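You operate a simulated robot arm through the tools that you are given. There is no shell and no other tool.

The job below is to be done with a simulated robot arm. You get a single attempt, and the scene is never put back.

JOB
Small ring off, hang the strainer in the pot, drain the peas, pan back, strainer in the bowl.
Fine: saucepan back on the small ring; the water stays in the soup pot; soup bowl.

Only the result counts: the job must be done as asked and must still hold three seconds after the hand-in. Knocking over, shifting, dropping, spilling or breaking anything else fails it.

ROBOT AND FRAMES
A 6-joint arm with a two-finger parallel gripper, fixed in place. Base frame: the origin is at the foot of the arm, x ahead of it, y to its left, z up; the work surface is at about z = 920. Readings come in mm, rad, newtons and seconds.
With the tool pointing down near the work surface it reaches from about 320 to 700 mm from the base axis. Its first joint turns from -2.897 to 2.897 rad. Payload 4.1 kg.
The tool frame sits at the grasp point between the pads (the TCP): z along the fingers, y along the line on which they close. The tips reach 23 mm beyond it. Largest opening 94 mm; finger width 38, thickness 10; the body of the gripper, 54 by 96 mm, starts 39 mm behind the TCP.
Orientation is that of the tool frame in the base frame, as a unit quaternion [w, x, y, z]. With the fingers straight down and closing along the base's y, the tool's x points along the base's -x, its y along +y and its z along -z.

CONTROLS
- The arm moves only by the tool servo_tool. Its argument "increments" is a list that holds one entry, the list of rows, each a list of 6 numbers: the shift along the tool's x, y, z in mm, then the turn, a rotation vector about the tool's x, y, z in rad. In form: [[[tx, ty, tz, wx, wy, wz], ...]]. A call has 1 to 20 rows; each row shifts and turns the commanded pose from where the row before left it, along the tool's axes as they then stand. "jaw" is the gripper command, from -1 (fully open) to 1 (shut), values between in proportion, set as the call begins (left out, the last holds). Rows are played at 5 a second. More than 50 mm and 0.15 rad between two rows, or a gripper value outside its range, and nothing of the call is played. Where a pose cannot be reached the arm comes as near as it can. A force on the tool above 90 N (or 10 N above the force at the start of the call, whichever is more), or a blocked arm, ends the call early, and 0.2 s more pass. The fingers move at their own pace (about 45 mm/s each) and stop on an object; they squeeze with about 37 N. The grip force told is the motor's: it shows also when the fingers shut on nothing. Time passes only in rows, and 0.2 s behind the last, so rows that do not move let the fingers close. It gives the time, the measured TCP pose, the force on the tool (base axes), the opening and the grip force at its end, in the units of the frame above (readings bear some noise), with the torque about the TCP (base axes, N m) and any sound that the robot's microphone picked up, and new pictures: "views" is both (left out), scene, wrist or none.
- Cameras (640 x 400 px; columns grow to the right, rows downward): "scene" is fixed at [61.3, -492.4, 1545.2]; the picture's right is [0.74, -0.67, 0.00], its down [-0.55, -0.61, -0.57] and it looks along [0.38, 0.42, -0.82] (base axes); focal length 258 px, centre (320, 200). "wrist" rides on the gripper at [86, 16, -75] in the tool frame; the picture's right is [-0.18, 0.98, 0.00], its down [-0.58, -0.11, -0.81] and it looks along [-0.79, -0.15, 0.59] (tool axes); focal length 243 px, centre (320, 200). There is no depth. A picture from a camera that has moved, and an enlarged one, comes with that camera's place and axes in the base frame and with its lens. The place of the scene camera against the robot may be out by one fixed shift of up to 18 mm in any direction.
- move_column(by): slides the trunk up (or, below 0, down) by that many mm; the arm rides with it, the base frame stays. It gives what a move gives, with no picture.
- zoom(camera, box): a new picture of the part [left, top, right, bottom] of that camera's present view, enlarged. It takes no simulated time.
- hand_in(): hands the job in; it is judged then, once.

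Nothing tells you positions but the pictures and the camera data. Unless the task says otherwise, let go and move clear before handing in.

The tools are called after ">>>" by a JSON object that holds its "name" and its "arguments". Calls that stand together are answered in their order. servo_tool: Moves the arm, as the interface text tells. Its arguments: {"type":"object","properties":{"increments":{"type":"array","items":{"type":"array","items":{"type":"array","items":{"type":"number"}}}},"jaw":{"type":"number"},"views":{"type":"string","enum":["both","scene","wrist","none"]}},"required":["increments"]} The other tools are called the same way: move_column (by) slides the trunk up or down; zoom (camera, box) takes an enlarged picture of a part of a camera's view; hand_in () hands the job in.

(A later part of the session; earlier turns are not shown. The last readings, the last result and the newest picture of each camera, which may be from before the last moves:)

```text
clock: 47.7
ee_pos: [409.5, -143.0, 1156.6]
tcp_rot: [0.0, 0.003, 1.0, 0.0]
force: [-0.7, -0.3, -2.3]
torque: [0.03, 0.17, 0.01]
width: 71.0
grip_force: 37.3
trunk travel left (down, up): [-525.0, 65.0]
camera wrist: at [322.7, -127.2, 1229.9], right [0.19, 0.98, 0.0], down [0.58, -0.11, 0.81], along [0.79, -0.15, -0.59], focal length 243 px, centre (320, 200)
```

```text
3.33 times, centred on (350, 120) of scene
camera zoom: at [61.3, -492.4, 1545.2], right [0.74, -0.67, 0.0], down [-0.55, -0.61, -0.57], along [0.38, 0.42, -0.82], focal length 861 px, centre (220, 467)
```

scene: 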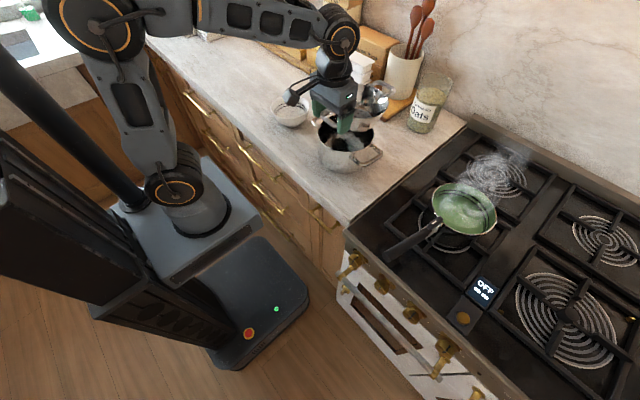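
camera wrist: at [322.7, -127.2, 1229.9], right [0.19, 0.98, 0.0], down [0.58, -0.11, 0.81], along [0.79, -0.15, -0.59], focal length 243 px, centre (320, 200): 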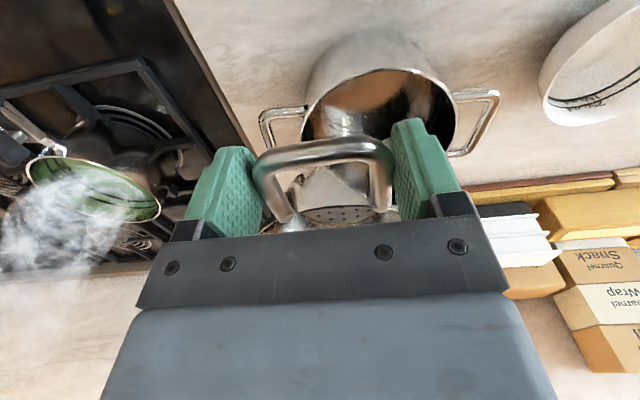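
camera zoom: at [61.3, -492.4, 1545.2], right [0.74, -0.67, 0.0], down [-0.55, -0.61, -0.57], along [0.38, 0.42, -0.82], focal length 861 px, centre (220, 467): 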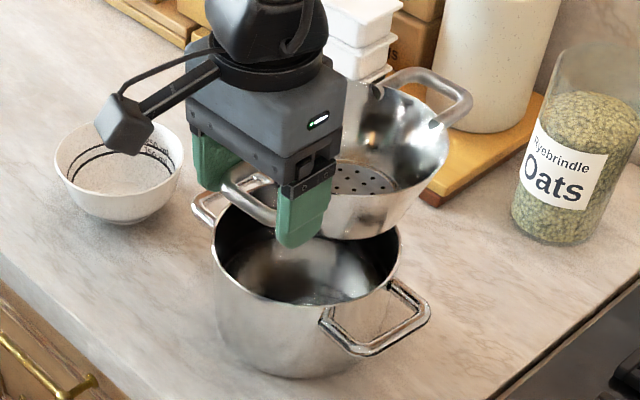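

I overshot sideways by about 38 mm; the pot estimate is confirmed by this view. I'll correct the position and then lower the strainer partway in.

>>> {"name": "servo_tool", "arguments": {"increments": [[[-1.5, 18, 0, 0, 0, 0], [-2, 20, 0, 0, 0, 0], [0, 0, 0, 0, 0, 0], [0, 0, 0, 0, 0, 0]]], "views": "both"}}

>>> {"name": "zoom", "arguments": {"camera": "wrist", "box": [200, 40, 440, 230]}}

>>> {"name": "zoom", "arguments": {"camera": "scene", "box": [290, 60, 410, 180]}}

```text
clock: 48.7
ee_pos: [413.4, -104.6, 1154.3]
tcp_rot: [0.0, 0.003, 1.0, -0.001]
force: [-0.6, -0.1, -2.0]
torque: [0.01, 0.19, 0.01]
width: 70.8
grip_force: 36.9
trunk travel left (down, up): [-525.0, 65.0]
camera wrist: at [327.4, -88.7, 1229.2], right [0.19, 0.98, 0.0], down [0.58, -0.11, 0.81], along [0.79, -0.15, -0.59], focal length 243 px, centre (320, 200)
```

scene: 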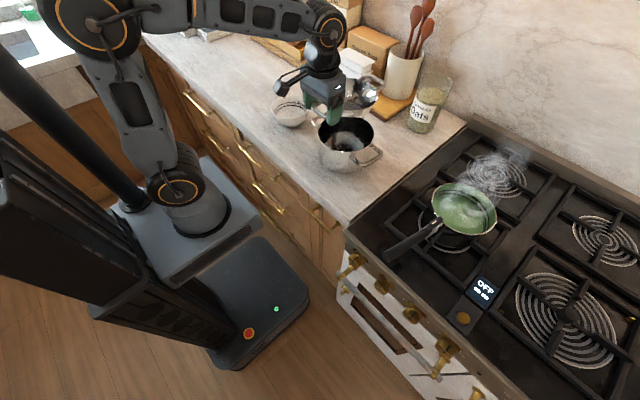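
wrist: 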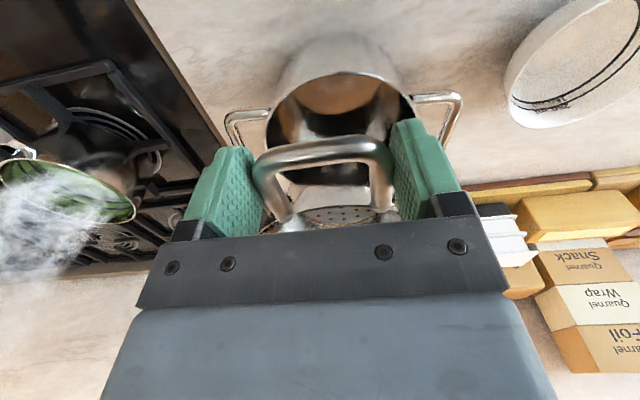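

```text
2.11 times, centred on (320, 135) of wrist
camera zoom: at [327.4, -88.7, 1229.2], right [0.19, 0.98, 0.0], down [0.58, -0.11, 0.81], along [0.79, -0.15, -0.59], focal length 511 px, centre (320, 337)
```

zoom: 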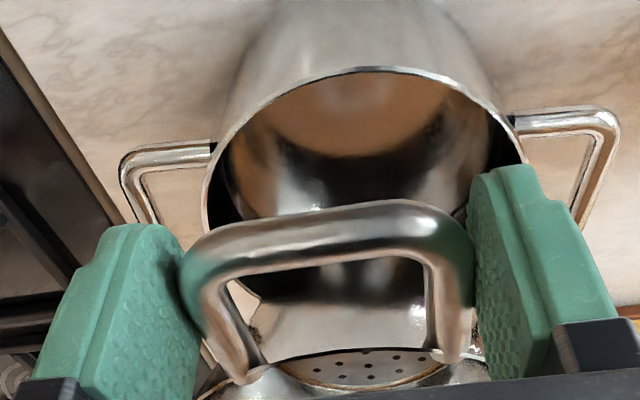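

```text
3.33 times, centred on (350, 120) of scene
camera zoom: at [61.3, -492.4, 1545.2], right [0.74, -0.67, 0.0], down [-0.55, -0.61, -0.57], along [0.38, 0.42, -0.82], focal length 861 px, centre (220, 467)
```

zoom: 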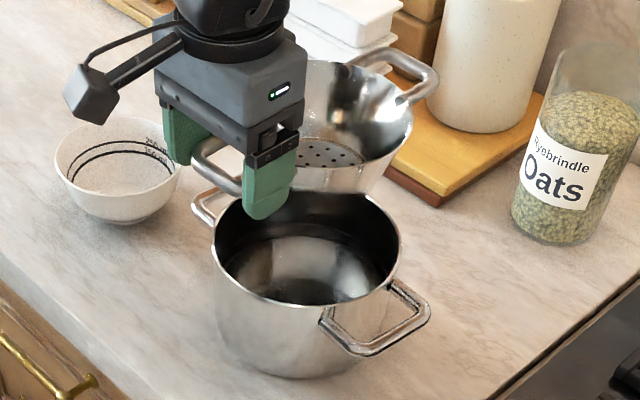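

Now lowering partway so the strainer's bottom enters the pot, then I'll check.

>>> {"name": "servo_tool", "arguments": {"increments": [[[0, 0, 30, 0, 0, 0], [0, 0, 30, 0, 0, 0], [0, 0, 28, 0, 0, 0], [0, 0, 0, 0, 0, 0]]], "views": "both"}}

>>> {"name": "zoom", "arguments": {"camera": "wrist", "box": [200, 40, 440, 230]}}

>>> {"name": "zoom", "arguments": {"camera": "scene", "box": [290, 70, 410, 180]}}

```text
clock: 49.7
ee_pos: [412.2, -105.4, 1067.3]
tcp_rot: [0.0, 0.003, 1.0, 0.0]
force: [-0.2, -0.2, -1.9]
torque: [-0.01, 0.17, 0.01]
width: 71.1
grip_force: 36.5
trunk travel left (down, up): [-525.0, 65.0]
camera wrist: at [327.3, -90.4, 1140.7], right [0.19, 0.98, 0.0], down [0.58, -0.11, 0.81], along [0.79, -0.15, -0.59], focal length 243 px, centre (320, 200)
```

scene: 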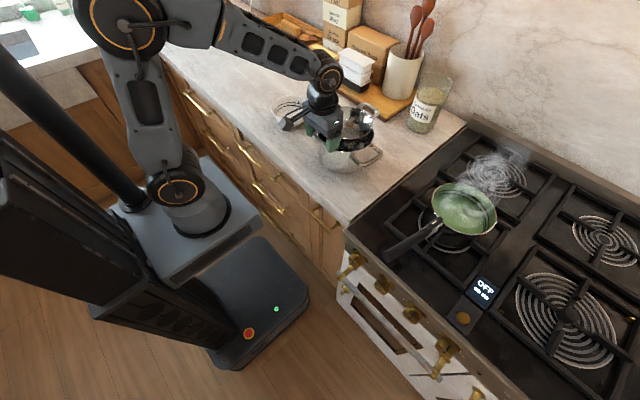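
wrist: 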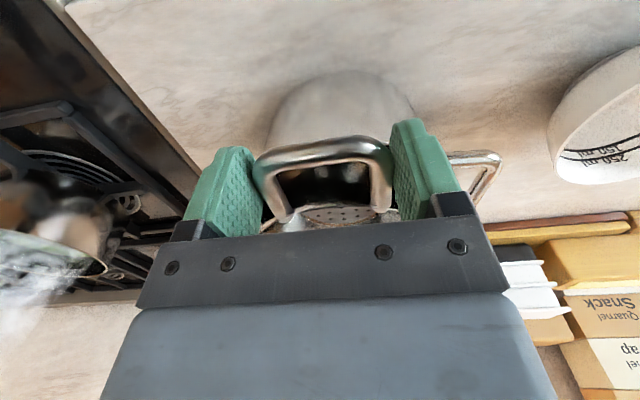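

```text
2.11 times, centred on (320, 135) of wrist
camera zoom: at [327.3, -90.4, 1140.7], right [0.19, 0.98, 0.0], down [0.58, -0.11, 0.81], along [0.79, -0.15, -0.59], focal length 511 px, centre (320, 337)
```

zoom: 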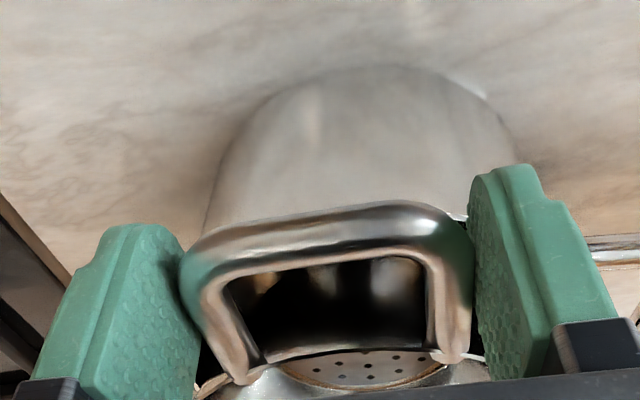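

```text
3.64 times, centred on (350, 125) of scene
camera zoom: at [61.3, -492.4, 1545.2], right [0.74, -0.67, 0.0], down [-0.55, -0.61, -0.57], along [0.38, 0.42, -0.82], focal length 939 px, centre (211, 473)
```

zoom: 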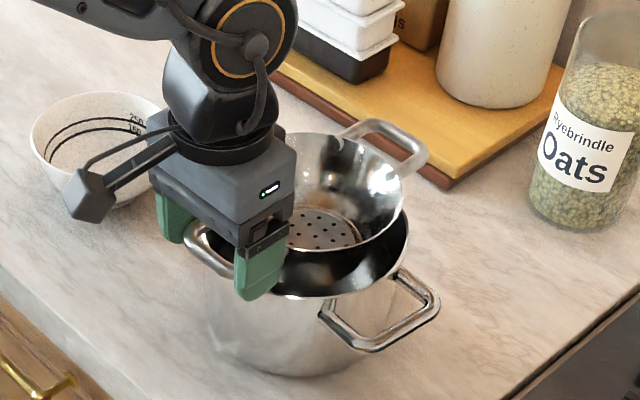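

I'll take an enlarged look from the scene camera to verify the strainer is centred over the pot.

>>> {"name": "zoom", "arguments": {"camera": "scene", "box": [320, 95, 390, 155]}}

>>> {"name": "zoom", "arguments": {"camera": "wrist", "box": [250, 120, 420, 230]}}

```text
6.67 times, centred on (355, 125) of scene
camera zoom: at [61.3, -492.4, 1545.2], right [0.74, -0.67, 0.0], down [-0.55, -0.61, -0.57], along [0.38, 0.42, -0.82], focal length 1721 px, centre (87, 700)
```

zoom: 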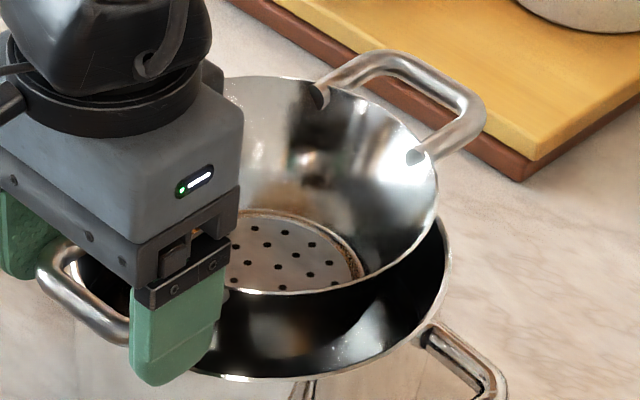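

```text
3.64 times, centred on (335, 175) of wrist
camera zoom: at [327.3, -90.4, 1140.7], right [0.19, 0.98, 0.0], down [0.58, -0.11, 0.81], along [0.79, -0.15, -0.59], focal length 882 px, centre (266, 291)
```

zoom: 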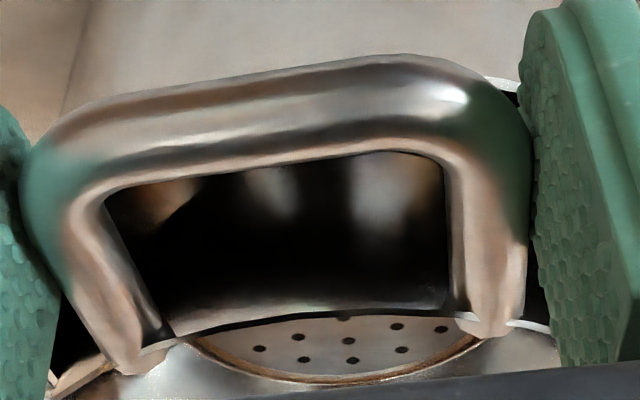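

Alignment is within a few mm. I'll keep lowering toward the rim in small steps.

>>> {"name": "servo_tool", "arguments": {"increments": [[[0, 2, 10, 0, 0, 0], [0, 0, 10, 0, 0, 0], [0, 0, 8, 0, 0, 0], [0, 0, 4, 0, 0, 0], [0, 0, 0, 0, 0, 0]]], "views": "both"}}

>>> {"name": "zoom", "arguments": {"camera": "scene", "box": [310, 95, 400, 165]}}

>>> {"name": "zoom", "arguments": {"camera": "wrist", "box": [200, 100, 440, 230]}}

```text
clock: 50.9
ee_pos: [413.7, -104.2, 1034.8]
tcp_rot: [0.002, 0.002, 1.0, -0.001]
force: [1.3, -1.8, 12.7]
torque: [0.14, -0.19, 0.08]
width: 70.8
grip_force: 37.1
trunk travel left (down, up): [-525.0, 65.0]
camera wrist: at [326.9, -87.7, 1109.1], right [0.19, 0.98, 0.0], down [0.58, -0.11, 0.81], along [0.79, -0.15, -0.59], focal length 243 px, centre (320, 200)
```

scene: 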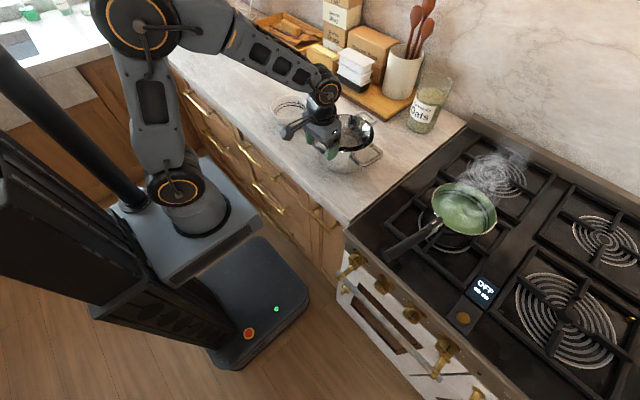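
wrist: 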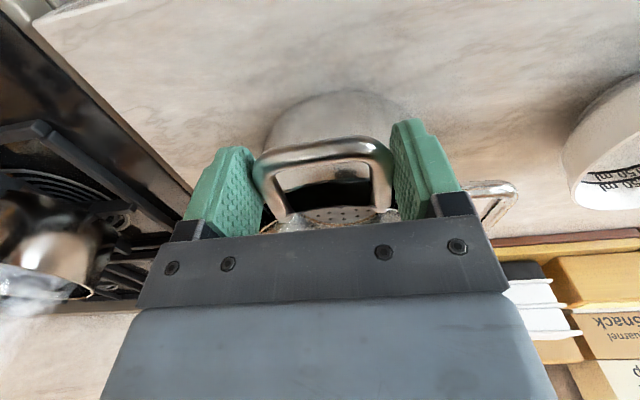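

```text
5.71 times, centred on (355, 130) of scene
camera zoom: at [61.3, -492.4, 1545.2], right [0.74, -0.67, 0.0], down [-0.55, -0.61, -0.57], along [0.38, 0.42, -0.82], focal length 1475 px, centre (120, 600)
```

zoom: 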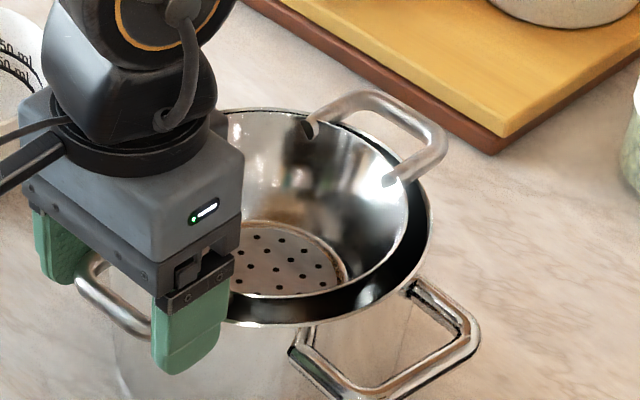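

```text
2.67 times, centred on (320, 165) of wrist
camera zoom: at [326.9, -87.7, 1109.1], right [0.19, 0.98, 0.0], down [0.58, -0.11, 0.81], along [0.79, -0.15, -0.59], focal length 647 px, centre (320, 293)
```

zoom: 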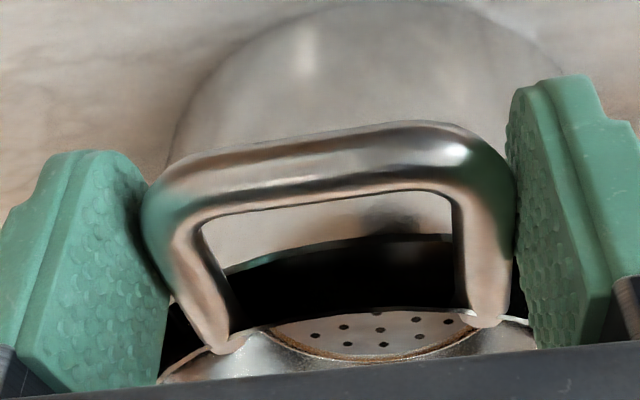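

The handle has come to rest on the pot rim (upward force). I'll ease off slightly, open, and lift clear.

>>> {"name": "servo_tool", "arguments": {"increments": [[[0, 0, -1, 0, 0, 0], [0, 0, 0, 0, 0, 0], [0, 0, 0, 0, 0, 0]]], "jaw": -0.95, "views": "both"}}

>>> {"name": "zoom", "arguments": {"camera": "scene", "box": [310, 95, 400, 165]}}

>>> {"name": "zoom", "arguments": {"camera": "wrist", "box": [200, 100, 440, 230]}}

```text
clock: 51.7
ee_pos: [413.4, -103.6, 1035.3]
tcp_rot: [0.0, 0.003, 1.0, 0.0]
force: [-0.1, 0.1, 0.0]
torque: [0.03, -0.01, -0.03]
width: 91.7
grip_force: 0.0
trunk travel left (down, up): [-525.0, 65.0]
camera wrist: at [326.8, -87.7, 1109.0], right [0.19, 0.98, 0.0], down [0.58, -0.11, 0.81], along [0.79, -0.15, -0.59], focal length 243 px, centre (320, 200)
```

scene: 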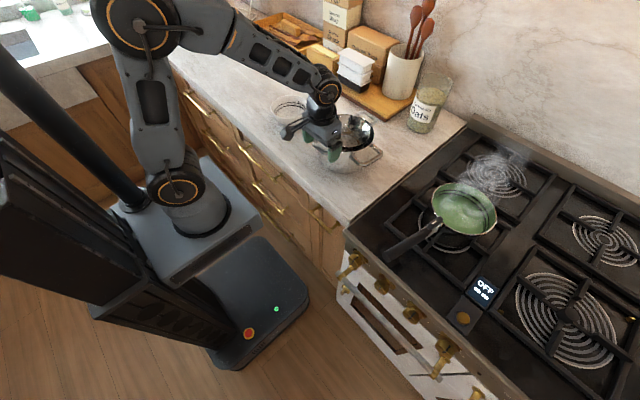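
wrist: 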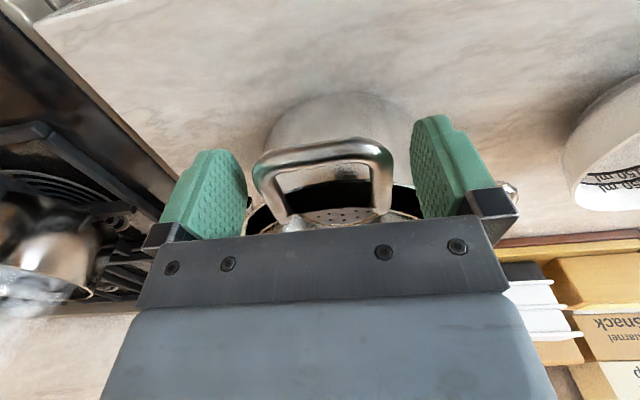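

```text
5.71 times, centred on (355, 130) of scene
camera zoom: at [61.3, -492.4, 1545.2], right [0.74, -0.67, 0.0], down [-0.55, -0.61, -0.57], along [0.38, 0.42, -0.82], focal length 1475 px, centre (120, 600)
```

zoom: 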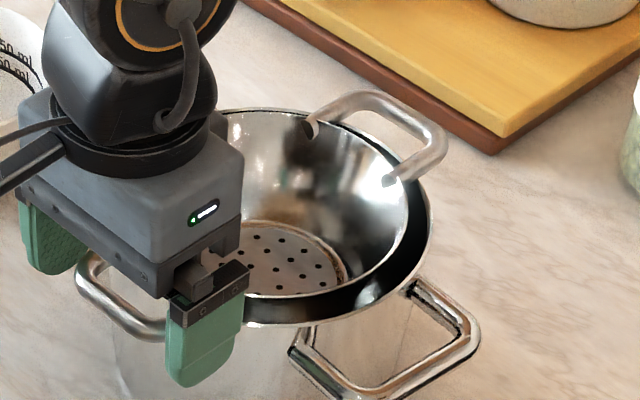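

```text
2.67 times, centred on (320, 165) of wrist
camera zoom: at [326.8, -87.7, 1109.0], right [0.19, 0.98, 0.0], down [0.58, -0.11, 0.81], along [0.79, -0.15, -0.59], focal length 647 px, centre (320, 293)
```

zoom: 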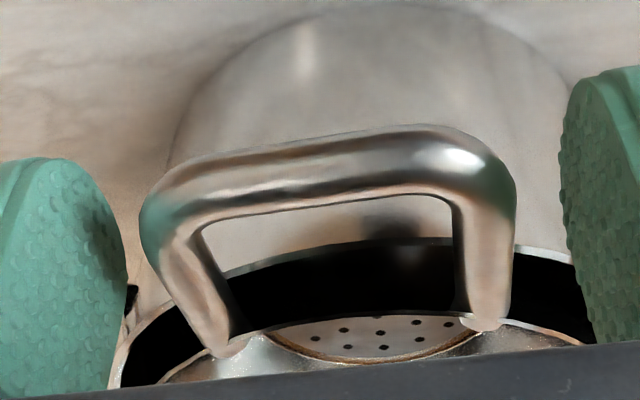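

The strainer hangs in the pot by both handles. I'll lift away and go view the saucepan's handle.

>>> {"name": "servo_tool", "arguments": {"increments": [[[0, 0, -40, 0, 0, 0], [0, 0, -45, 0, 0, 0], [0, 0, -45, 0, 0, 0], [16.2, -41.6, 0, 0, 0, 0], [16.2, -41.6, 0, 0, 0, 0], [16.2, -41.6, 0, 0, 0, 0], [16.2, -41.6, 0, 0, 0, 0], [16.2, -41.6, 0, 0, 0, 0], [16.2, -41.6, 0, 0, 0, 0], [16.2, -41.6, 0, 0, 0, 0], [0, 0, 0, 0, 0, 0]]], "jaw": -1, "views": "both"}}

>>> {"name": "zoom", "arguments": {"camera": "wrist", "box": [200, 30, 440, 220]}}

>>> {"name": "zoom", "arguments": {"camera": "scene", "box": [300, 85, 410, 185]}}

```text
clock: 54.1
ee_pos: [297.2, -393.4, 1163.5]
tcp_rot: [-0.001, 0.001, 1.0, 0.0]
force: [0.5, 0.5, 0.4]
torque: [-0.01, 0.01, -0.01]
width: 94.1
grip_force: 0.1
trunk travel left (down, up): [-525.0, 65.0]
camera wrist: at [211.0, -378.0, 1237.5], right [0.19, 0.98, 0.0], down [0.58, -0.11, 0.81], along [0.79, -0.15, -0.59], focal length 243 px, centre (320, 200)
```

scene: 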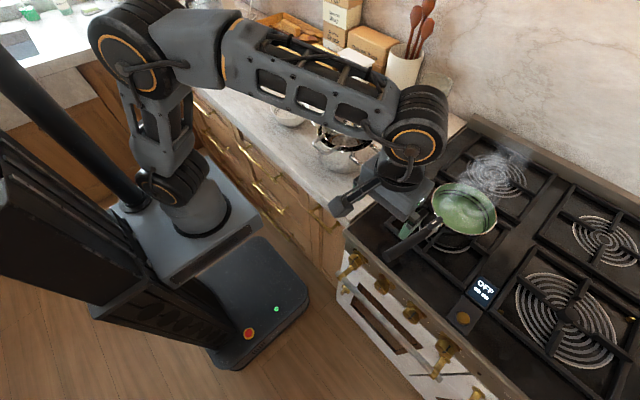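
wrist: 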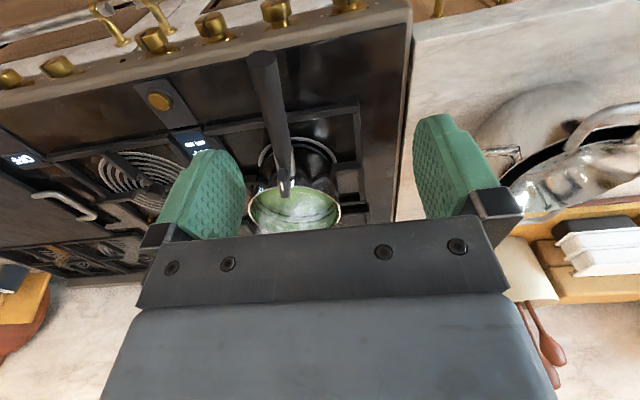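

```text
2.11 times, centred on (320, 125) of wrist
camera zoom: at [211.0, -378.0, 1237.5], right [0.19, 0.98, 0.0], down [0.58, -0.11, 0.81], along [0.79, -0.15, -0.59], focal length 511 px, centre (320, 358)
```

zoom: 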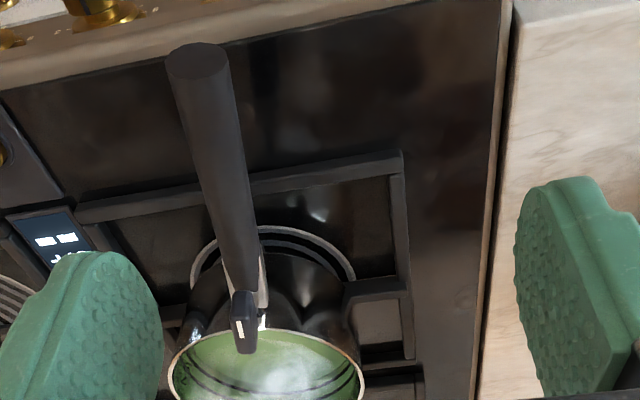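

```text
4.00 times, centred on (355, 135) of scene
camera zoom: at [61.3, -492.4, 1545.2], right [0.74, -0.67, 0.0], down [-0.55, -0.61, -0.57], along [0.38, 0.42, -0.82], focal length 1033 px, centre (180, 460)
```

zoom: 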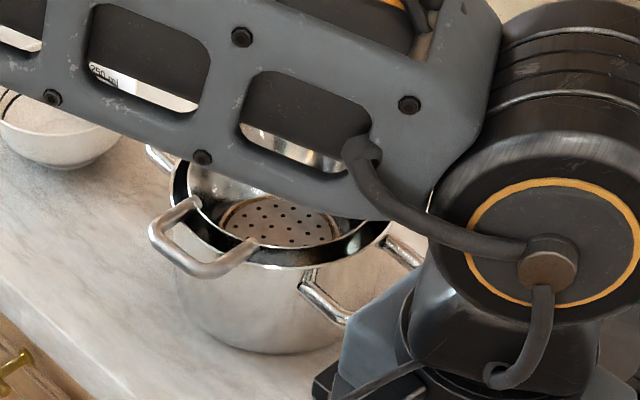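

The strainer sits correctly. The saucepan handle is nearly level at z≈1027 from about (293,-440) toward the pan at (515,-482), yawed ~10°. Before lifting the hot pan I'll do a dry run of the pouring motion (empty gripper, high over the pot) to make sure the arm can reach it.

>>> {"name": "servo_tool", "arguments": {"increments": [[[-10.6, 40.2, 0, 0, 0, 0], [-10.6, 40.2, 0, 0, 0, 0], [-10.6, 40.2, 0, 0, 0, 0], [-10.6, 40.2, 0, 0, 0, 0], [-10.6, 40.2, 0, 0, 0, 0], [-10.6, 40.2, 0, 0, 0, 0], [-10.6, 40.2, 0, 0, 0, 0], [0, 0, 0, 0, 0, 0.0925], [0, 0, 0, 0, 0, 0.0925], [0, 0, 0, 0.14, 0, 0], [0, 0, 0, 0.14, 0, 0], [0, 0, 0, 0.14, 0, 0], [0, 0, 0, 0.14, 0, 0], [0, 0, 0, 0.14, 0, 0], [0, 0, 0, 0.14, 0, 0], [0, 0, 0, 0.14, 0, 0], [0, 0, 0, 0.14, 0, 0], [0, 0, 0, 0.14, 0, 0], [0, 0, 0, 0.14, 0, 0]]], "jaw": 0.3, "views": "scene"}}

```text
clock: 58.1
ee_pos: [373.1, -113.2, 1165.7]
tcp_rot: [-0.061, 0.072, 0.761, -0.642]
force: [-0.7, 0.6, 0.4]
torque: [0.01, 0.0, 0.01]
width: 33.0
grip_force: 0.1
trunk travel left (down, up): [-525.0, 65.0]
```

scene: 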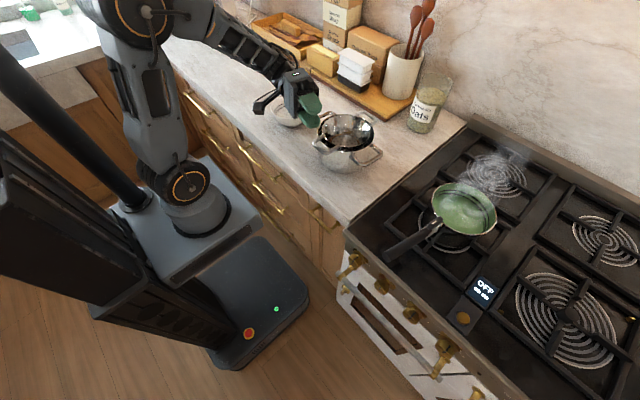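

80° works. I'll continue the dry run to about 120°, then return upright.

>>> {"name": "servo_tool", "arguments": {"increments": [[[0, 0, 0, 0.14, 0, 0], [0, 0, 0, 0.14, 0, 0], [0, 0, 0, 0.14, 0, 0], [0, 0, 0, 0.14, 0, 0], [0, 0, 0, 0.14, 0, 0], [0, 0, 0, 0.14, 0, 0], [0, 0, 0, 0, 0, 0]]], "views": "scene"}}

>>> {"name": "zoom", "arguments": {"camera": "scene", "box": [280, 85, 400, 185]}}

```text
clock: 59.7
ee_pos: [378.3, -164.3, 1165.7]
tcp_rot: [0.073, -0.042, -0.541, 0.837]
force: [-0.3, -0.4, 0.4]
torque: [-0.04, 0.02, -0.03]
width: 33.0
grip_force: 0.1
out of reach, approached as far as the arm can: row 4, 5, 6
trunk travel left (down, up): [-525.0, 65.0]
```

scene: 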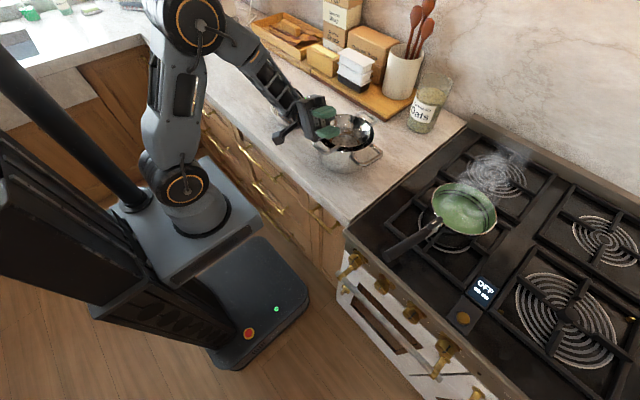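

```text
4.00 times, centred on (340, 135) of scene
camera zoom: at [61.3, -492.4, 1545.2], right [0.74, -0.67, 0.0], down [-0.55, -0.61, -0.57], along [0.38, 0.42, -0.82], focal length 1033 px, centre (240, 460)
```

zoom: 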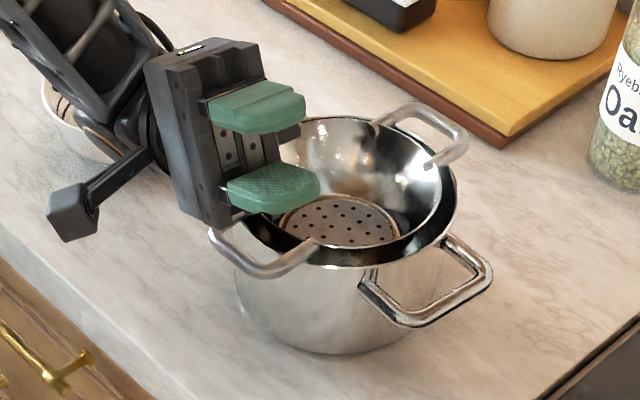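

The +y-side pour tops out near 104°. I'll return upright and dry-run pouring toward -y from the far side of the pot, where the wrist is farther out.

>>> {"name": "servo_tool", "arguments": {"increments": [[[0, 0, 0, -0.14, 0, 0], [0, 0, 0, -0.14, 0, 0], [0, 0, 0, -0.14, 0, 0], [0, 0, 0, -0.14, 0, 0], [0, 0, 0, -0.14, 0, 0], [0, 0, 0, -0.14, 0, 0], [0, 0, 0, -0.14, 0, 0], [0, 0, 0, -0.14, 0, 0], [0, 0, 0, -0.14, 0, 0], [0, 0, 0, -0.14, 0, 0], [0, 0, 0, -0.14, 0, 0], [0, 0, 0, -0.14, 0, 0], [0, 0, 0, -0.14, 0, 0], [0, 0, 0, -0.14, 0, 0], [0, 0, 0, 0, 0, 0]]], "views": "none"}}

```text
clock: 62.9
ee_pos: [376.7, -164.5, 1166.0]
tcp_rot: [-0.006, 0.083, 0.996, -0.016]
force: [0.7, 0.2, 0.8]
torque: [0.0, 0.02, -0.01]
width: 33.2
grip_force: 0.1
trunk travel left (down, up): [-525.0, 65.0]
```

>>> {"name": "servo_tool", "arguments": {"increments": [[[8.7, 40, 0, 0, 0, 0], [8.7, 40, 0, 0, 0, 0], [8.7, 40, 0, 0, 0, 0], [0, 0, 0, -0.14, 0, 0], [0, 0, 0, -0.14, 0, 0], [0, 0, 0, -0.14, 0, 0], [0, 0, 0, -0.14, 0, 0], [0, 0, 0, -0.14, 0, 0], [0, 0, 0, -0.14, 0, 0], [0, 0, 0, -0.14, 0, 0], [0, 0, 0, -0.14, 0, 0], [0, 0, 0, -0.14, 0, 0], [0, 0, 0, -0.14, 0, 0], [0, 0, 0, -0.14, 0, 0], [0, 0, 0, -0.14, 0, 0], [0, 0, 0, -0.14, 0, 0], [0, 0, 0, -0.14, 0, 0]]], "views": "scene"}}

```text
clock: 66.5
ee_pos: [388.2, -1.4, 1147.2]
tcp_rot: [0.071, 0.06, 0.578, 0.811]
force: [-0.7, 0.1, 0.2]
torque: [0.01, 0.03, -0.03]
width: 32.8
grip_force: 0.0
out of reach, approached as far as the arm can: row 17
trunk travel left (down, up): [-525.0, 65.0]
```

scene: 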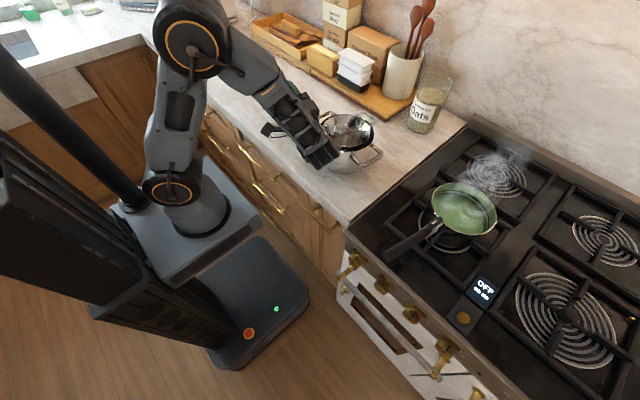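

Both directions allow about 104°. A lower shoulder should free up the wrist for more tilt, so I'll go back upright, raise the tool, and then lower the trunk by 150 mm to test again.

>>> {"name": "servo_tool", "arguments": {"increments": [[[0, 0, 0, 0.14, 0, 0], [0, 0, 0, 0.14, 0, 0], [0, 0, 0, 0.14, 0, 0], [0, 0, 0, 0.14, 0, 0], [0, 0, 0, 0.14, 0, 0], [0, 0, 0, 0.14, 0, 0], [0, 0, 0, 0.14, 0, 0], [0, 0, 0, 0.14, 0, 0], [0, 0, 0, 0.14, 0, 0], [0, 0, 0, 0.14, 0, 0], [0, 0, 0, 0.14, 0, 0], [0, 0, 0, 0.14, 0, 0], [0, 0, 0, 0.14, 0, 0], [0, 0, -40, 0, 0, 0], [0, 0, -40, 0, 0, 0], [0, 0, -40, 0, 0, 0], [0, 0, -35, 0, 0, 0], [0, 0, 0, 0, 0, 0]]], "views": "none"}}

```text
clock: 70.3
ee_pos: [384.7, -17.0, 1303.0]
tcp_rot: [0.0, 0.084, 0.995, 0.053]
force: [0.0, 0.3, -0.2]
torque: [0.0, -0.02, -0.02]
width: 32.9
grip_force: 0.1
trunk travel left (down, up): [-525.0, 65.0]
```

>>> {"name": "move_column", "arguments": {"by": -150}}

>>> {"name": "servo_tool", "arguments": {"increments": [[[0, 0, 0, 0.106, 0, 0], [-3, -33, 0, 0, 0, 0], [-3, -33, 0, 0, 0, 0], [-3, -30, 0, 0, 0, 0], [0, 0, 0, 0.14, 0, 0], [0, 0, 0, 0.14, 0, 0], [0, 0, 0, 0.14, 0, 0], [0, 0, 0, 0.14, 0, 0], [0, 0, 0, 0.14, 0, 0], [0, 0, 0, 0.14, 0, 0], [0, 0, 0, 0.14, 0, 0], [0, 0, 0, 0.14, 0, 0], [0, 0, 0, 0.14, 0, 0], [0, 0, 0, 0.14, 0, 0], [0, 0, 0, 0.14, 0, 0], [0, 0, 0, 0.14, 0, 0], [0, 0, 0, 0.14, 0, 0], [0, 0, 0, 0.14, 0, 0], [0, 0, 0, 0.14, 0, 0]]], "views": "scene"}}

```text
clock: 72.1
ee_pos: [386.2, -17.1, 1153.1]
tcp_rot: [0.0, 0.084, 0.995, 0.054]
force: [-0.5, 0.5, -0.3]
torque: [0.03, 0.05, 0.01]
width: 33.1
grip_force: 0.0
trunk travel left (down, up): [-375.0, 215.0]
```

```text
clock: 76.1
ee_pos: [383.5, -144.6, 1166.5]
tcp_rot: [0.074, -0.035, -0.497, 0.864]
force: [0.8, 0.5, -0.3]
torque: [-0.02, 0.04, 0.04]
width: 32.8
grip_force: 0.0
out of reach, approached as far as the arm can: row 18, 19
trunk travel left (down, up): [-375.0, 215.0]
```

scene: 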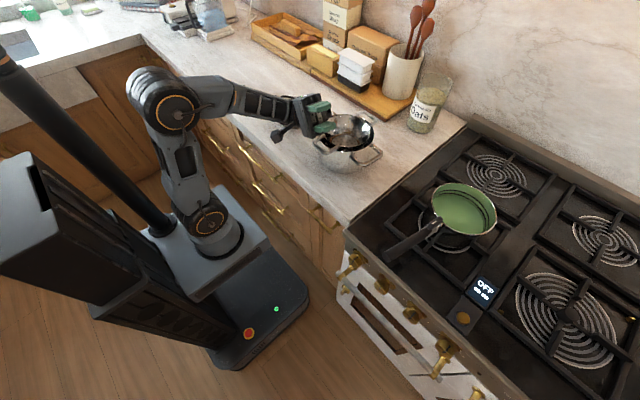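

The sideways pour only reaches ~104° at the right place. A better arrangement is with the handle across the arm (pan on the -y side of the gripper), so the pour is a simple outward pitch of the wrist. I'll return upright and dry-run that.

>>> {"name": "servo_tool", "arguments": {"increments": [[[0, 0, 0, -0.14, 0, 0], [0, 0, 0, -0.14, 0, 0], [0, 0, 0, -0.14, 0, 0], [0, 0, 0, -0.14, 0, 0], [0, 0, 0, -0.14, 0, 0], [0, 0, 0, -0.14, 0, 0], [0, 0, 0, -0.14, 0, 0], [0, 0, 0, -0.14, 0, 0], [0, 0, 0, -0.14, 0, 0], [0, 0, 0, -0.14, 0, 0], [0, 0, 0, -0.14, 0, 0], [0, 0, 0, -0.14, 0, 0], [0, 0, 0, -0.14, 0, 0], [0, 0, 0, -0.14, 0, 0], [0, 0, 0, -0.14, 0, 0], [0, 0, 0, 0, 0, 0]]], "views": "none"}}

```text
clock: 79.5
ee_pos: [383.5, -143.5, 1164.8]
tcp_rot: [-0.004, 0.083, 0.997, 0.002]
force: [0.2, 0.2, -0.1]
torque: [0.0, 0.0, -0.02]
width: 33.2
grip_force: 0.1
trunk travel left (down, up): [-375.0, 215.0]
```

>>> {"name": "servo_tool", "arguments": {"increments": [[[0, 0, 0, 0, 0, 0.14], [0, 0, 0, 0, 0, 0.14], [0, 0, 0, 0, 0, 0.14], [0, 0, 0, 0, 0, 0.14], [0, 0, 0, 0, 0, 0.14], [0, 0, 0, 0, 0, 0.14], [0, 0, 0, 0, 0, 0.14], [0, 0, 0, 0, 0, 0.14], [0, 0, 0, 0, 0, 0.14], [0, 0, 0, 0, 0, 0.14], [29.9, 26.9, 0, 0, 0, 0], [29.9, 26.9, 0, 0, 0, 0], [29.9, 26.9, 0, 0, 0, 0], [29.9, 26.9, 0, 0, 0, 0], [29.9, 26.9, 0, 0, 0, 0], [29.9, 26.9, 0, 0, 0, 0], [0, 0, 0, 0, 0, 0]]], "views": "scene"}}

>>> {"name": "servo_tool", "arguments": {"increments": [[[0, 0, 0, -0.14, 0, 0], [0, 0, 0, -0.14, 0, 0], [0, 0, 0, -0.14, 0, 0], [0, 0, 0, -0.14, 0, 0], [0, 0, 0, -0.14, 0, 0], [0, 0, 0, -0.14, 0, 0], [0, 0, 0, -0.14, 0, 0], [0, 0, 0, -0.14, 0, 0], [0, 0, 0, -0.14, 0, 0], [0, 0, 0, -0.14, 0, 0], [0, 0, 0, -0.14, 0, 0], [0, 0, 0, -0.14, 0, 0], [0, 0, 0, -0.14, 0, 0], [0, 0, 0, -0.14, 0, 0], [0, 0, 0, -0.14, 0, 0], [0, 0, 0, -0.14, 0, 0], [0, 0, 0, 0, 0, 0]]], "views": "scene"}}

```text
clock: 83.1
ee_pos: [543.3, 37.1, 1165.6]
tcp_rot: [-0.004, 0.706, 0.708, -0.003]
force: [-0.2, 0.1, 0.3]
torque: [0.04, 0.01, -0.02]
width: 32.9
grip_force: 0.0
trunk travel left (down, up): [-375.0, 215.0]
```

scene: 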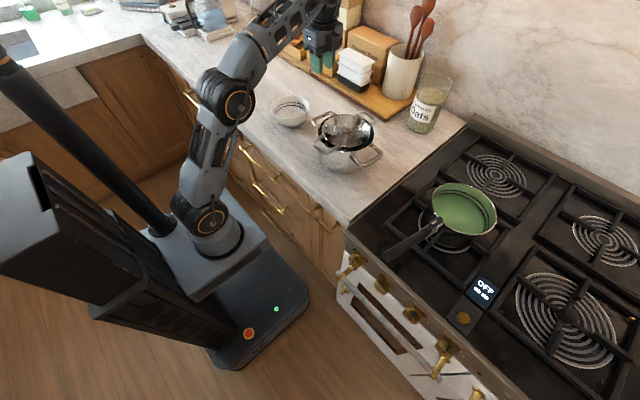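

```text
clock: 86.7
ee_pos: [543.6, 34.7, 1162.9]
tcp_rot: [0.634, 0.312, 0.31, 0.636]
force: [0.6, 0.1, 0.4]
torque: [0.02, -0.02, 0.01]
width: 32.7
grip_force: 0.1
out of reach, approached as far as the arm can: row 10, 11
trunk travel left (down, up): [-375.0, 215.0]
```

scene: 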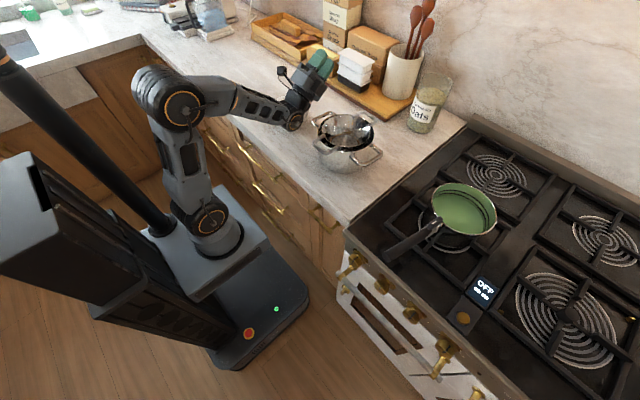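

The pitch pour reaches 128°, but two rows near 85° were flagged (wrist alignment). I'll back up through that zone step by step to see how large the deviation is.

>>> {"name": "servo_tool", "arguments": {"increments": [[[0, 0, 0, 0.14, 0, 0], [0, 0, 0, 0.14, 0, 0], [0, 0, 0, 0.14, 0, 0], [0, 0, 0, 0.14, 0, 0], [0, 0, 0, 0.14, 0, 0]]], "views": "none"}}

>>> {"name": "servo_tool", "arguments": {"increments": [[[0, 0, 0, 0.07, 0, 0], [0, 0, 0, 0.07, 0, 0]]], "views": "none"}}

>>> {"name": "servo_tool", "arguments": {"increments": [[[0, 0, 0, 0.07, 0, 0], [0, 0, 0, 0.07, 0, 0]]], "views": "none"}}

```text
clock: 87.9
ee_pos: [544.4, 35.6, 1163.8]
tcp_rot: [0.488, 0.51, 0.51, 0.492]
force: [0.5, 0.2, -0.8]
torque: [-0.02, 0.02, 0.0]
width: 32.9
grip_force: 0.0
trunk travel left (down, up): [-375.0, 215.0]
```

```text
clock: 88.5
ee_pos: [543.5, 35.1, 1164.3]
tcp_rot: [0.452, 0.542, 0.543, 0.454]
force: [-0.3, 0.5, -0.4]
torque: [0.01, -0.02, -0.02]
width: 32.9
grip_force: 0.1
trunk travel left (down, up): [-375.0, 215.0]
```

```text
clock: 89.1
ee_pos: [544.1, 30.0, 1164.3]
tcp_rot: [0.447, 0.558, 0.548, 0.434]
force: [0.0, 0.4, -0.7]
torque: [0.01, 0.01, 0.0]
width: 32.6
grip_force: 0.1
out of reach, approached as far as the arm can: row 2
trunk travel left (down, up): [-375.0, 215.0]
```

The deviation there is only about 5 mm and recovers, so this pour works. I'll return upright and travel to above the saucepan handle with matching yaw.

>>> {"name": "servo_tool", "arguments": {"increments": [[[0, 0, 0, 0.14, 0, 0], [0, 0, 0, 0.14, 0, 0], [0, 0, 0, 0.14, 0, 0], [0, 0, 0, 0.14, 0, 0], [0, 0, 0, 0.14, 0, 0], [0, 0, 0, 0.14, 0, 0], [0, 0, 0, 0.14, 0, 0], [0, 0, 0, 0.14, 0, 0], [0, 0, 0, 0.14, 0, 0], [0, 0, 0, 0, 0, -0.138], [0, 0, 0, 0, 0, -0.138], [0, 0, 0, 0, 0, -0.138], [0, 0, 0, 0, 0, -0.138], [0, 0, 0, 0, 0, -0.138], [0, 0, 0, 0, 0, -0.138], [0, 0, 0, 0, 0, -0.138], [0, 0, 0, 0, 0, -0.138], [0, 0, 0, 0, 0, -0.138], [0, 0, 0, 0, 0, -0.138]]], "views": "none"}}

```text
clock: 93.1
ee_pos: [511.2, 128.9, 1128.1]
tcp_rot: [0.164, 0.139, 0.974, -0.065]
force: [0.9, 0.1, -0.4]
torque: [0.0, 0.01, -0.01]
width: 32.9
grip_force: 0.1
out of reach, approached as far as the arm can: row 1, 2, 5, 6, 7, 8, 9
trunk travel left (down, up): [-375.0, 215.0]
```

Returning through the alignment zone was messy (the arm lost some tilt), so that route is unsafe with a full pan. I'll straighten the tool first and then test a pour with the handle on the other side, which keeps well clear of that alignment.

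>>> {"name": "servo_tool", "arguments": {"increments": [[[0, 0, -20, 0, 0, 0], [0, 0, -20, 0, 0, 0], [0, 0, 0, -0.028, 0.115, 0], [0, 0, 0, -0.028, 0.115, 0], [0, 0, 0, -0.028, 0.115, 0], [0, 0, 0, 0, 0, 0]]], "views": "scene"}}

```text
clock: 94.5
ee_pos: [491.6, 154.6, 1168.6]
tcp_rot: [0.118, 0.147, 0.978, -0.089]
force: [0.2, -0.1, 1.1]
torque: [0.0, -0.03, -0.01]
width: 32.8
grip_force: 0.0
out of reach, approached as far as the arm can: row 3, 4, 5
trunk travel left (down, up): [-375.0, 215.0]
```

scene: 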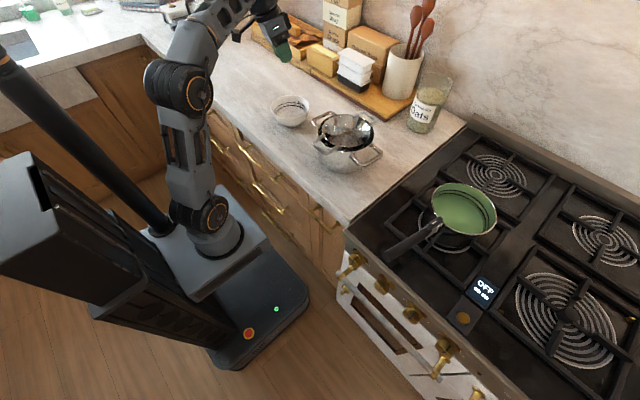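

The wrist seems to be held at a joint limit in this configuration. I'll look closely at the arm.

>>> {"name": "zoom", "arguments": {"camera": "scene", "box": [130, 0, 330, 125]}}

>>> {"name": "zoom", "arguments": {"camera": "wrist", "box": [0, 0, 640, 400]}}

```text
3.20 times, centred on (230, 62) of scene
camera zoom: at [61.3, -492.4, 1545.2], right [0.74, -0.67, 0.0], down [-0.55, -0.61, -0.57], along [0.38, 0.42, -0.82], focal length 826 px, centre (608, 640)
```

zoom: 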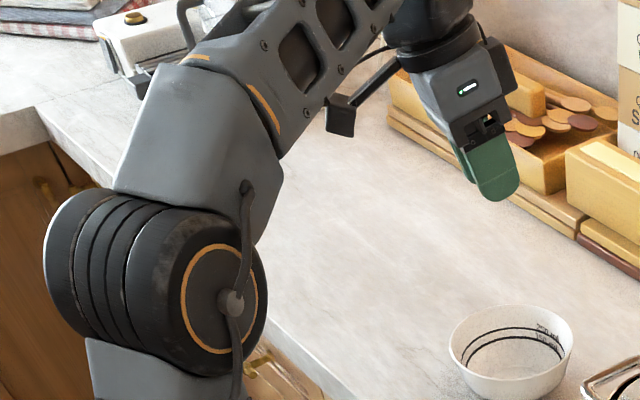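

```text
1.00 times, centred on (320, 200) of wrist (not enlarged: the box is as wide or as high as the picture)
camera zoom: at [401.5, 206.8, 1215.6], right [0.47, 0.88, -0.09], down [0.34, -0.09, 0.94], along [0.81, -0.47, -0.34], focal length 243 px, centre (320, 200)
```

zoom: 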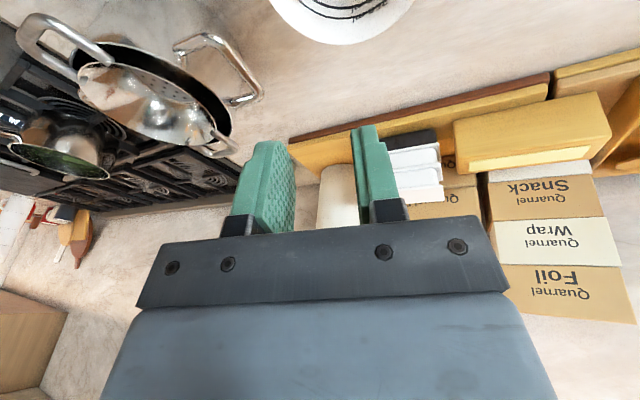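

I'll undo the wrist flip: pitch the tool outward again past the alignment, then swing it round the side and down, which unwinds the wrist.

>>> {"name": "servo_tool", "arguments": {"increments": [[[0, 0, 0, -0.0373, -0.1317, 0.0292], [0, 0, 0, -0.0373, -0.1317, 0.0292], [0, 0, 0, -0.0373, -0.1317, 0.0292], [0, 0, 0, -0.0373, -0.1317, 0.0292], [0, 0, 0, -0.0373, -0.1317, 0.0292], [0, 0, 0, -0.0373, -0.1317, 0.0292], [0, 0, 0, -0.0373, -0.1317, 0.0292], [0, 0, 0, -0.0373, -0.1317, 0.0292], [0, 0, 0, -0.0373, -0.1317, 0.0292], [0, 0, 0, -0.0373, -0.1317, 0.0292], [0, 0, 0, -0.0373, -0.1317, 0.0292], [0, 0, 0, -0.0373, -0.1317, 0.0292], [0, 0, 0, 0, 0, 0]]], "views": "scene"}}

```text
clock: 97.3
ee_pos: [491.7, 153.2, 1169.7]
tcp_rot: [0.808, 0.165, 0.564, 0.05]
force: [-0.3, -0.2, 0.3]
torque: [0.03, 0.02, 0.0]
width: 32.7
grip_force: 0.0
trunk travel left (down, up): [-375.0, 215.0]
```

scene: 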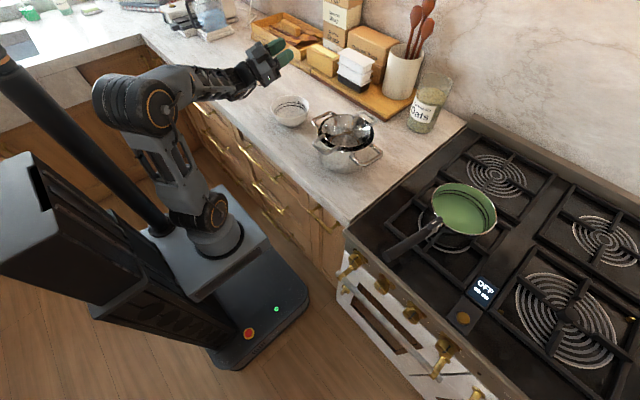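

No flags. Next, swing the tool direction toward -y.

>>> {"name": "servo_tool", "arguments": {"increments": [[[0, 0, 0, 0.1253, -0.0452, -0.0433], [0, 0, 0, 0.1253, -0.0452, -0.0433], [0, 0, 0, 0.1253, -0.0452, -0.0433], [0, 0, 0, 0.1253, -0.0452, -0.0433], [0, 0, 0, 0.1253, -0.0452, -0.0433], [0, 0, 0, 0.1253, -0.0452, -0.0433], [0, 0, 0, 0, 0, 0]]], "views": "none"}}

```text
clock: 98.9
ee_pos: [493.3, 153.1, 1170.3]
tcp_rot: [0.757, 0.381, 0.448, -0.285]
force: [-1.1, 0.2, 0.3]
torque: [-0.01, -0.01, -0.01]
width: 32.6
grip_force: 0.1
trunk travel left (down, up): [-375.0, 215.0]
```

Now roll it down to vertical.

>>> {"name": "servo_tool", "arguments": {"increments": [[[0, 0, 0, 0.049, 0.1365, 0], [0, 0, 0, 0.049, 0.1365, 0], [0, 0, 0, 0.049, 0.1365, 0], [0, 0, 0, 0.049, 0.1365, 0], [0, 0, 0, 0.049, 0.1365, 0], [0, 0, 0, 0.049, 0.1365, 0], [0, 0, 0, 0.049, 0.1365, 0], [0, 0, 0, 0.049, 0.1365, 0], [0, 0, 0, 0.049, 0.1365, 0], [0, 0, 0, 0.049, 0.1365, 0], [0, 0, 0, 0.049, 0.1365, 0], [0, 0, 0, 0.049, 0.1365, 0], [0, 0, 0, 0.049, 0.1365, 0], [0, 0, 0, 0, 0, 0]]], "views": "scene"}}

```text
clock: 101.9
ee_pos: [493.1, 154.3, 1172.7]
tcp_rot: [0.128, 0.641, 0.755, -0.05]
force: [-0.5, 0.3, -1.2]
torque: [0.0, -0.01, -0.01]
width: 33.0
grip_force: 0.1
out of reach, approached as far as the arm can: row 12, 13
trunk travel left (down, up): [-375.0, 215.0]
```

scene: 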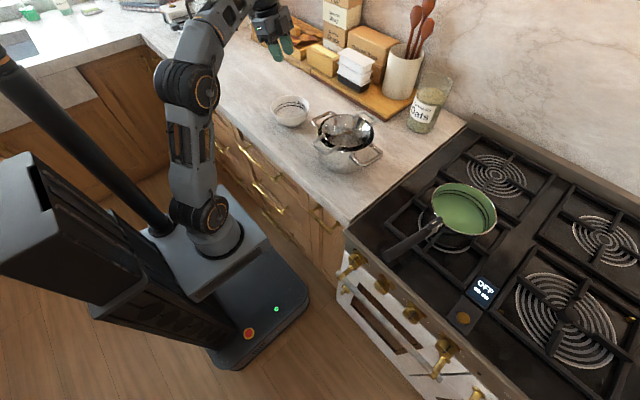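

Still limited ~16° short of vertical. Let me inspect the wrist in the scene view.

>>> {"name": "zoom", "arguments": {"camera": "scene", "box": [150, 0, 310, 100]}}

```text
4.00 times, centred on (230, 50) of scene
camera zoom: at [61.3, -492.4, 1545.2], right [0.74, -0.67, 0.0], down [-0.55, -0.61, -0.57], along [0.38, 0.42, -0.82], focal length 1033 px, centre (680, 800)
```

zoom: 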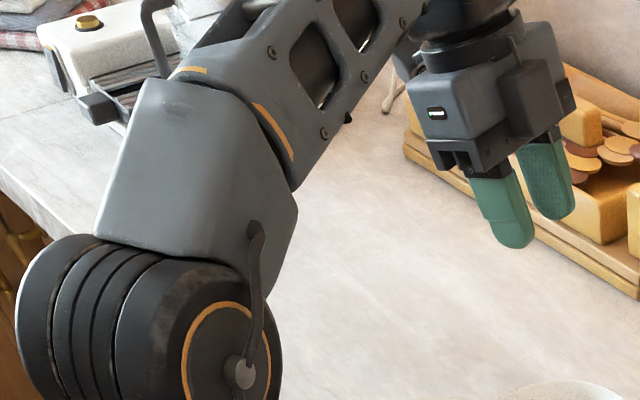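

I'll raise the trunk again so the wrist needs less bend, lower the tool by the same amount, and straighten it.

>>> {"name": "move_column", "arguments": {"by": 150}}

>>> {"name": "servo_tool", "arguments": {"increments": [[[9.65, -3.3, 36.1, 0, 0, 0], [9.65, -3.3, 36.1, 0, 0, 0], [9.65, -3.3, 36.1, 0, 0, 0], [9.65, -3.3, 36.1, 0, 0, 0], [0, 0, 0, 0.045, 0.13, 0], [0, 0, 0, 0.045, 0.13, 0], [0, 0, 0, 0, 0, 0]]], "views": "scene"}}

```text
clock: 103.6
ee_pos: [493.2, 155.1, 1323.7]
tcp_rot: [0.128, 0.641, 0.755, -0.051]
force: [0.3, 1.0, 0.8]
torque: [0.01, -0.01, 0.01]
width: 32.9
grip_force: 0.1
trunk travel left (down, up): [-525.0, 65.0]
```

```text
clock: 105.2
ee_pos: [491.4, 154.7, 1171.9]
tcp_rot: [0.128, 0.641, 0.755, -0.051]
force: [0.4, -0.2, 0.2]
torque: [0.04, 0.01, -0.01]
width: 33.3
grip_force: 0.0
out of reach, approached as far as the arm can: row 5, 6
trunk travel left (down, up): [-525.0, 65.0]
```

scene: 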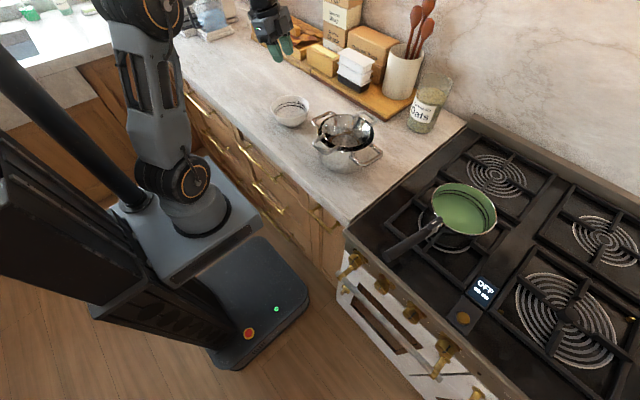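

A joint other than the bend seems to be at its stop, likely the tool roll. I'll unwind the roll a bit and retry straightening.

>>> {"name": "servo_tool", "arguments": {"increments": [[[0, 0, 0, 0, 0, -0.14], [0, 0, 0, 0, 0, -0.14], [0, 0, 0, 0, 0, -0.14], [0, 0, 0, 0, 0, -0.14], [0, 0, 0, 0, 0, -0.14]]], "views": "none"}}

```text
clock: 106.4
ee_pos: [493.4, 155.7, 1171.6]
tcp_rot: [0.103, 0.342, 0.93, -0.091]
force: [0.0, -0.4, -0.1]
torque: [0.05, 0.0, -0.04]
width: 33.1
grip_force: 0.1
trunk travel left (down, up): [-525.0, 65.0]
```

>>> {"name": "servo_tool", "arguments": {"increments": [[[0, 0, 0, -0.05, 0.128, 0], [0, 0, 0, -0.05, 0.128, 0], [0, 0, 0, 0, 0, 0]]], "views": "none"}}

```text
clock: 107.2
ee_pos: [492.7, 154.8, 1171.8]
tcp_rot: [0.103, 0.344, 0.929, -0.091]
force: [-0.1, 1.2, 0.6]
torque: [0.02, -0.02, 0.02]
width: 33.0
grip_force: 0.0
out of reach, approached as far as the arm can: row 1, 2
trunk travel left (down, up): [-525.0, 65.0]
```

The evidence points to the forearm-roll joint sitting at its stop after the wrist passed through alignment. To unwind it I'll pitch outward around the free side, align the tool exactly with the arm's plane, and come straight back down through the alignment with full-size steps.

>>> {"name": "servo_tool", "arguments": {"increments": [[[0, 0, 0, -0.0869, -0.1046, 0.0336], [0, 0, 0, -0.0869, -0.1046, 0.0336], [0, 0, 0, -0.0869, -0.1046, 0.0336], [0, 0, 0, -0.0869, -0.1046, 0.0336], [0, 0, 0, -0.0869, -0.1046, 0.0336], [0, 0, 0, -0.0869, -0.1046, 0.0336], [0, 0, 0, -0.0869, -0.1046, 0.0336], [0, 0, 0, -0.0869, -0.1046, 0.0336], [0, 0, 0, -0.0869, -0.1046, 0.0336], [0, 0, 0, -0.0869, -0.1046, 0.0336], [0, 0, 0, -0.0869, -0.1046, 0.0336], [0, 0, 0, -0.0869, -0.1046, 0.0336], [0, 0, 0, -0.0869, -0.1046, 0.0336], [0, 0, 0, 0, 0, 0]]], "views": "scene"}}

```text
clock: 110.2
ee_pos: [492.7, 155.7, 1173.1]
tcp_rot: [0.796, 0.283, 0.488, 0.217]
force: [-0.2, 0.3, 0.7]
torque: [0.0, 0.02, -0.02]
width: 33.0
grip_force: 0.0
trunk travel left (down, up): [-525.0, 65.0]
```

scene: 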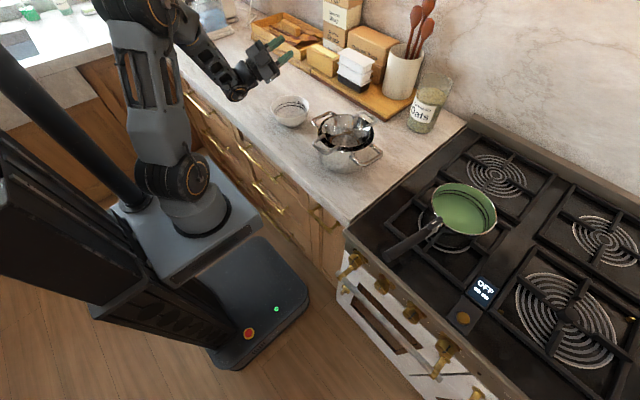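

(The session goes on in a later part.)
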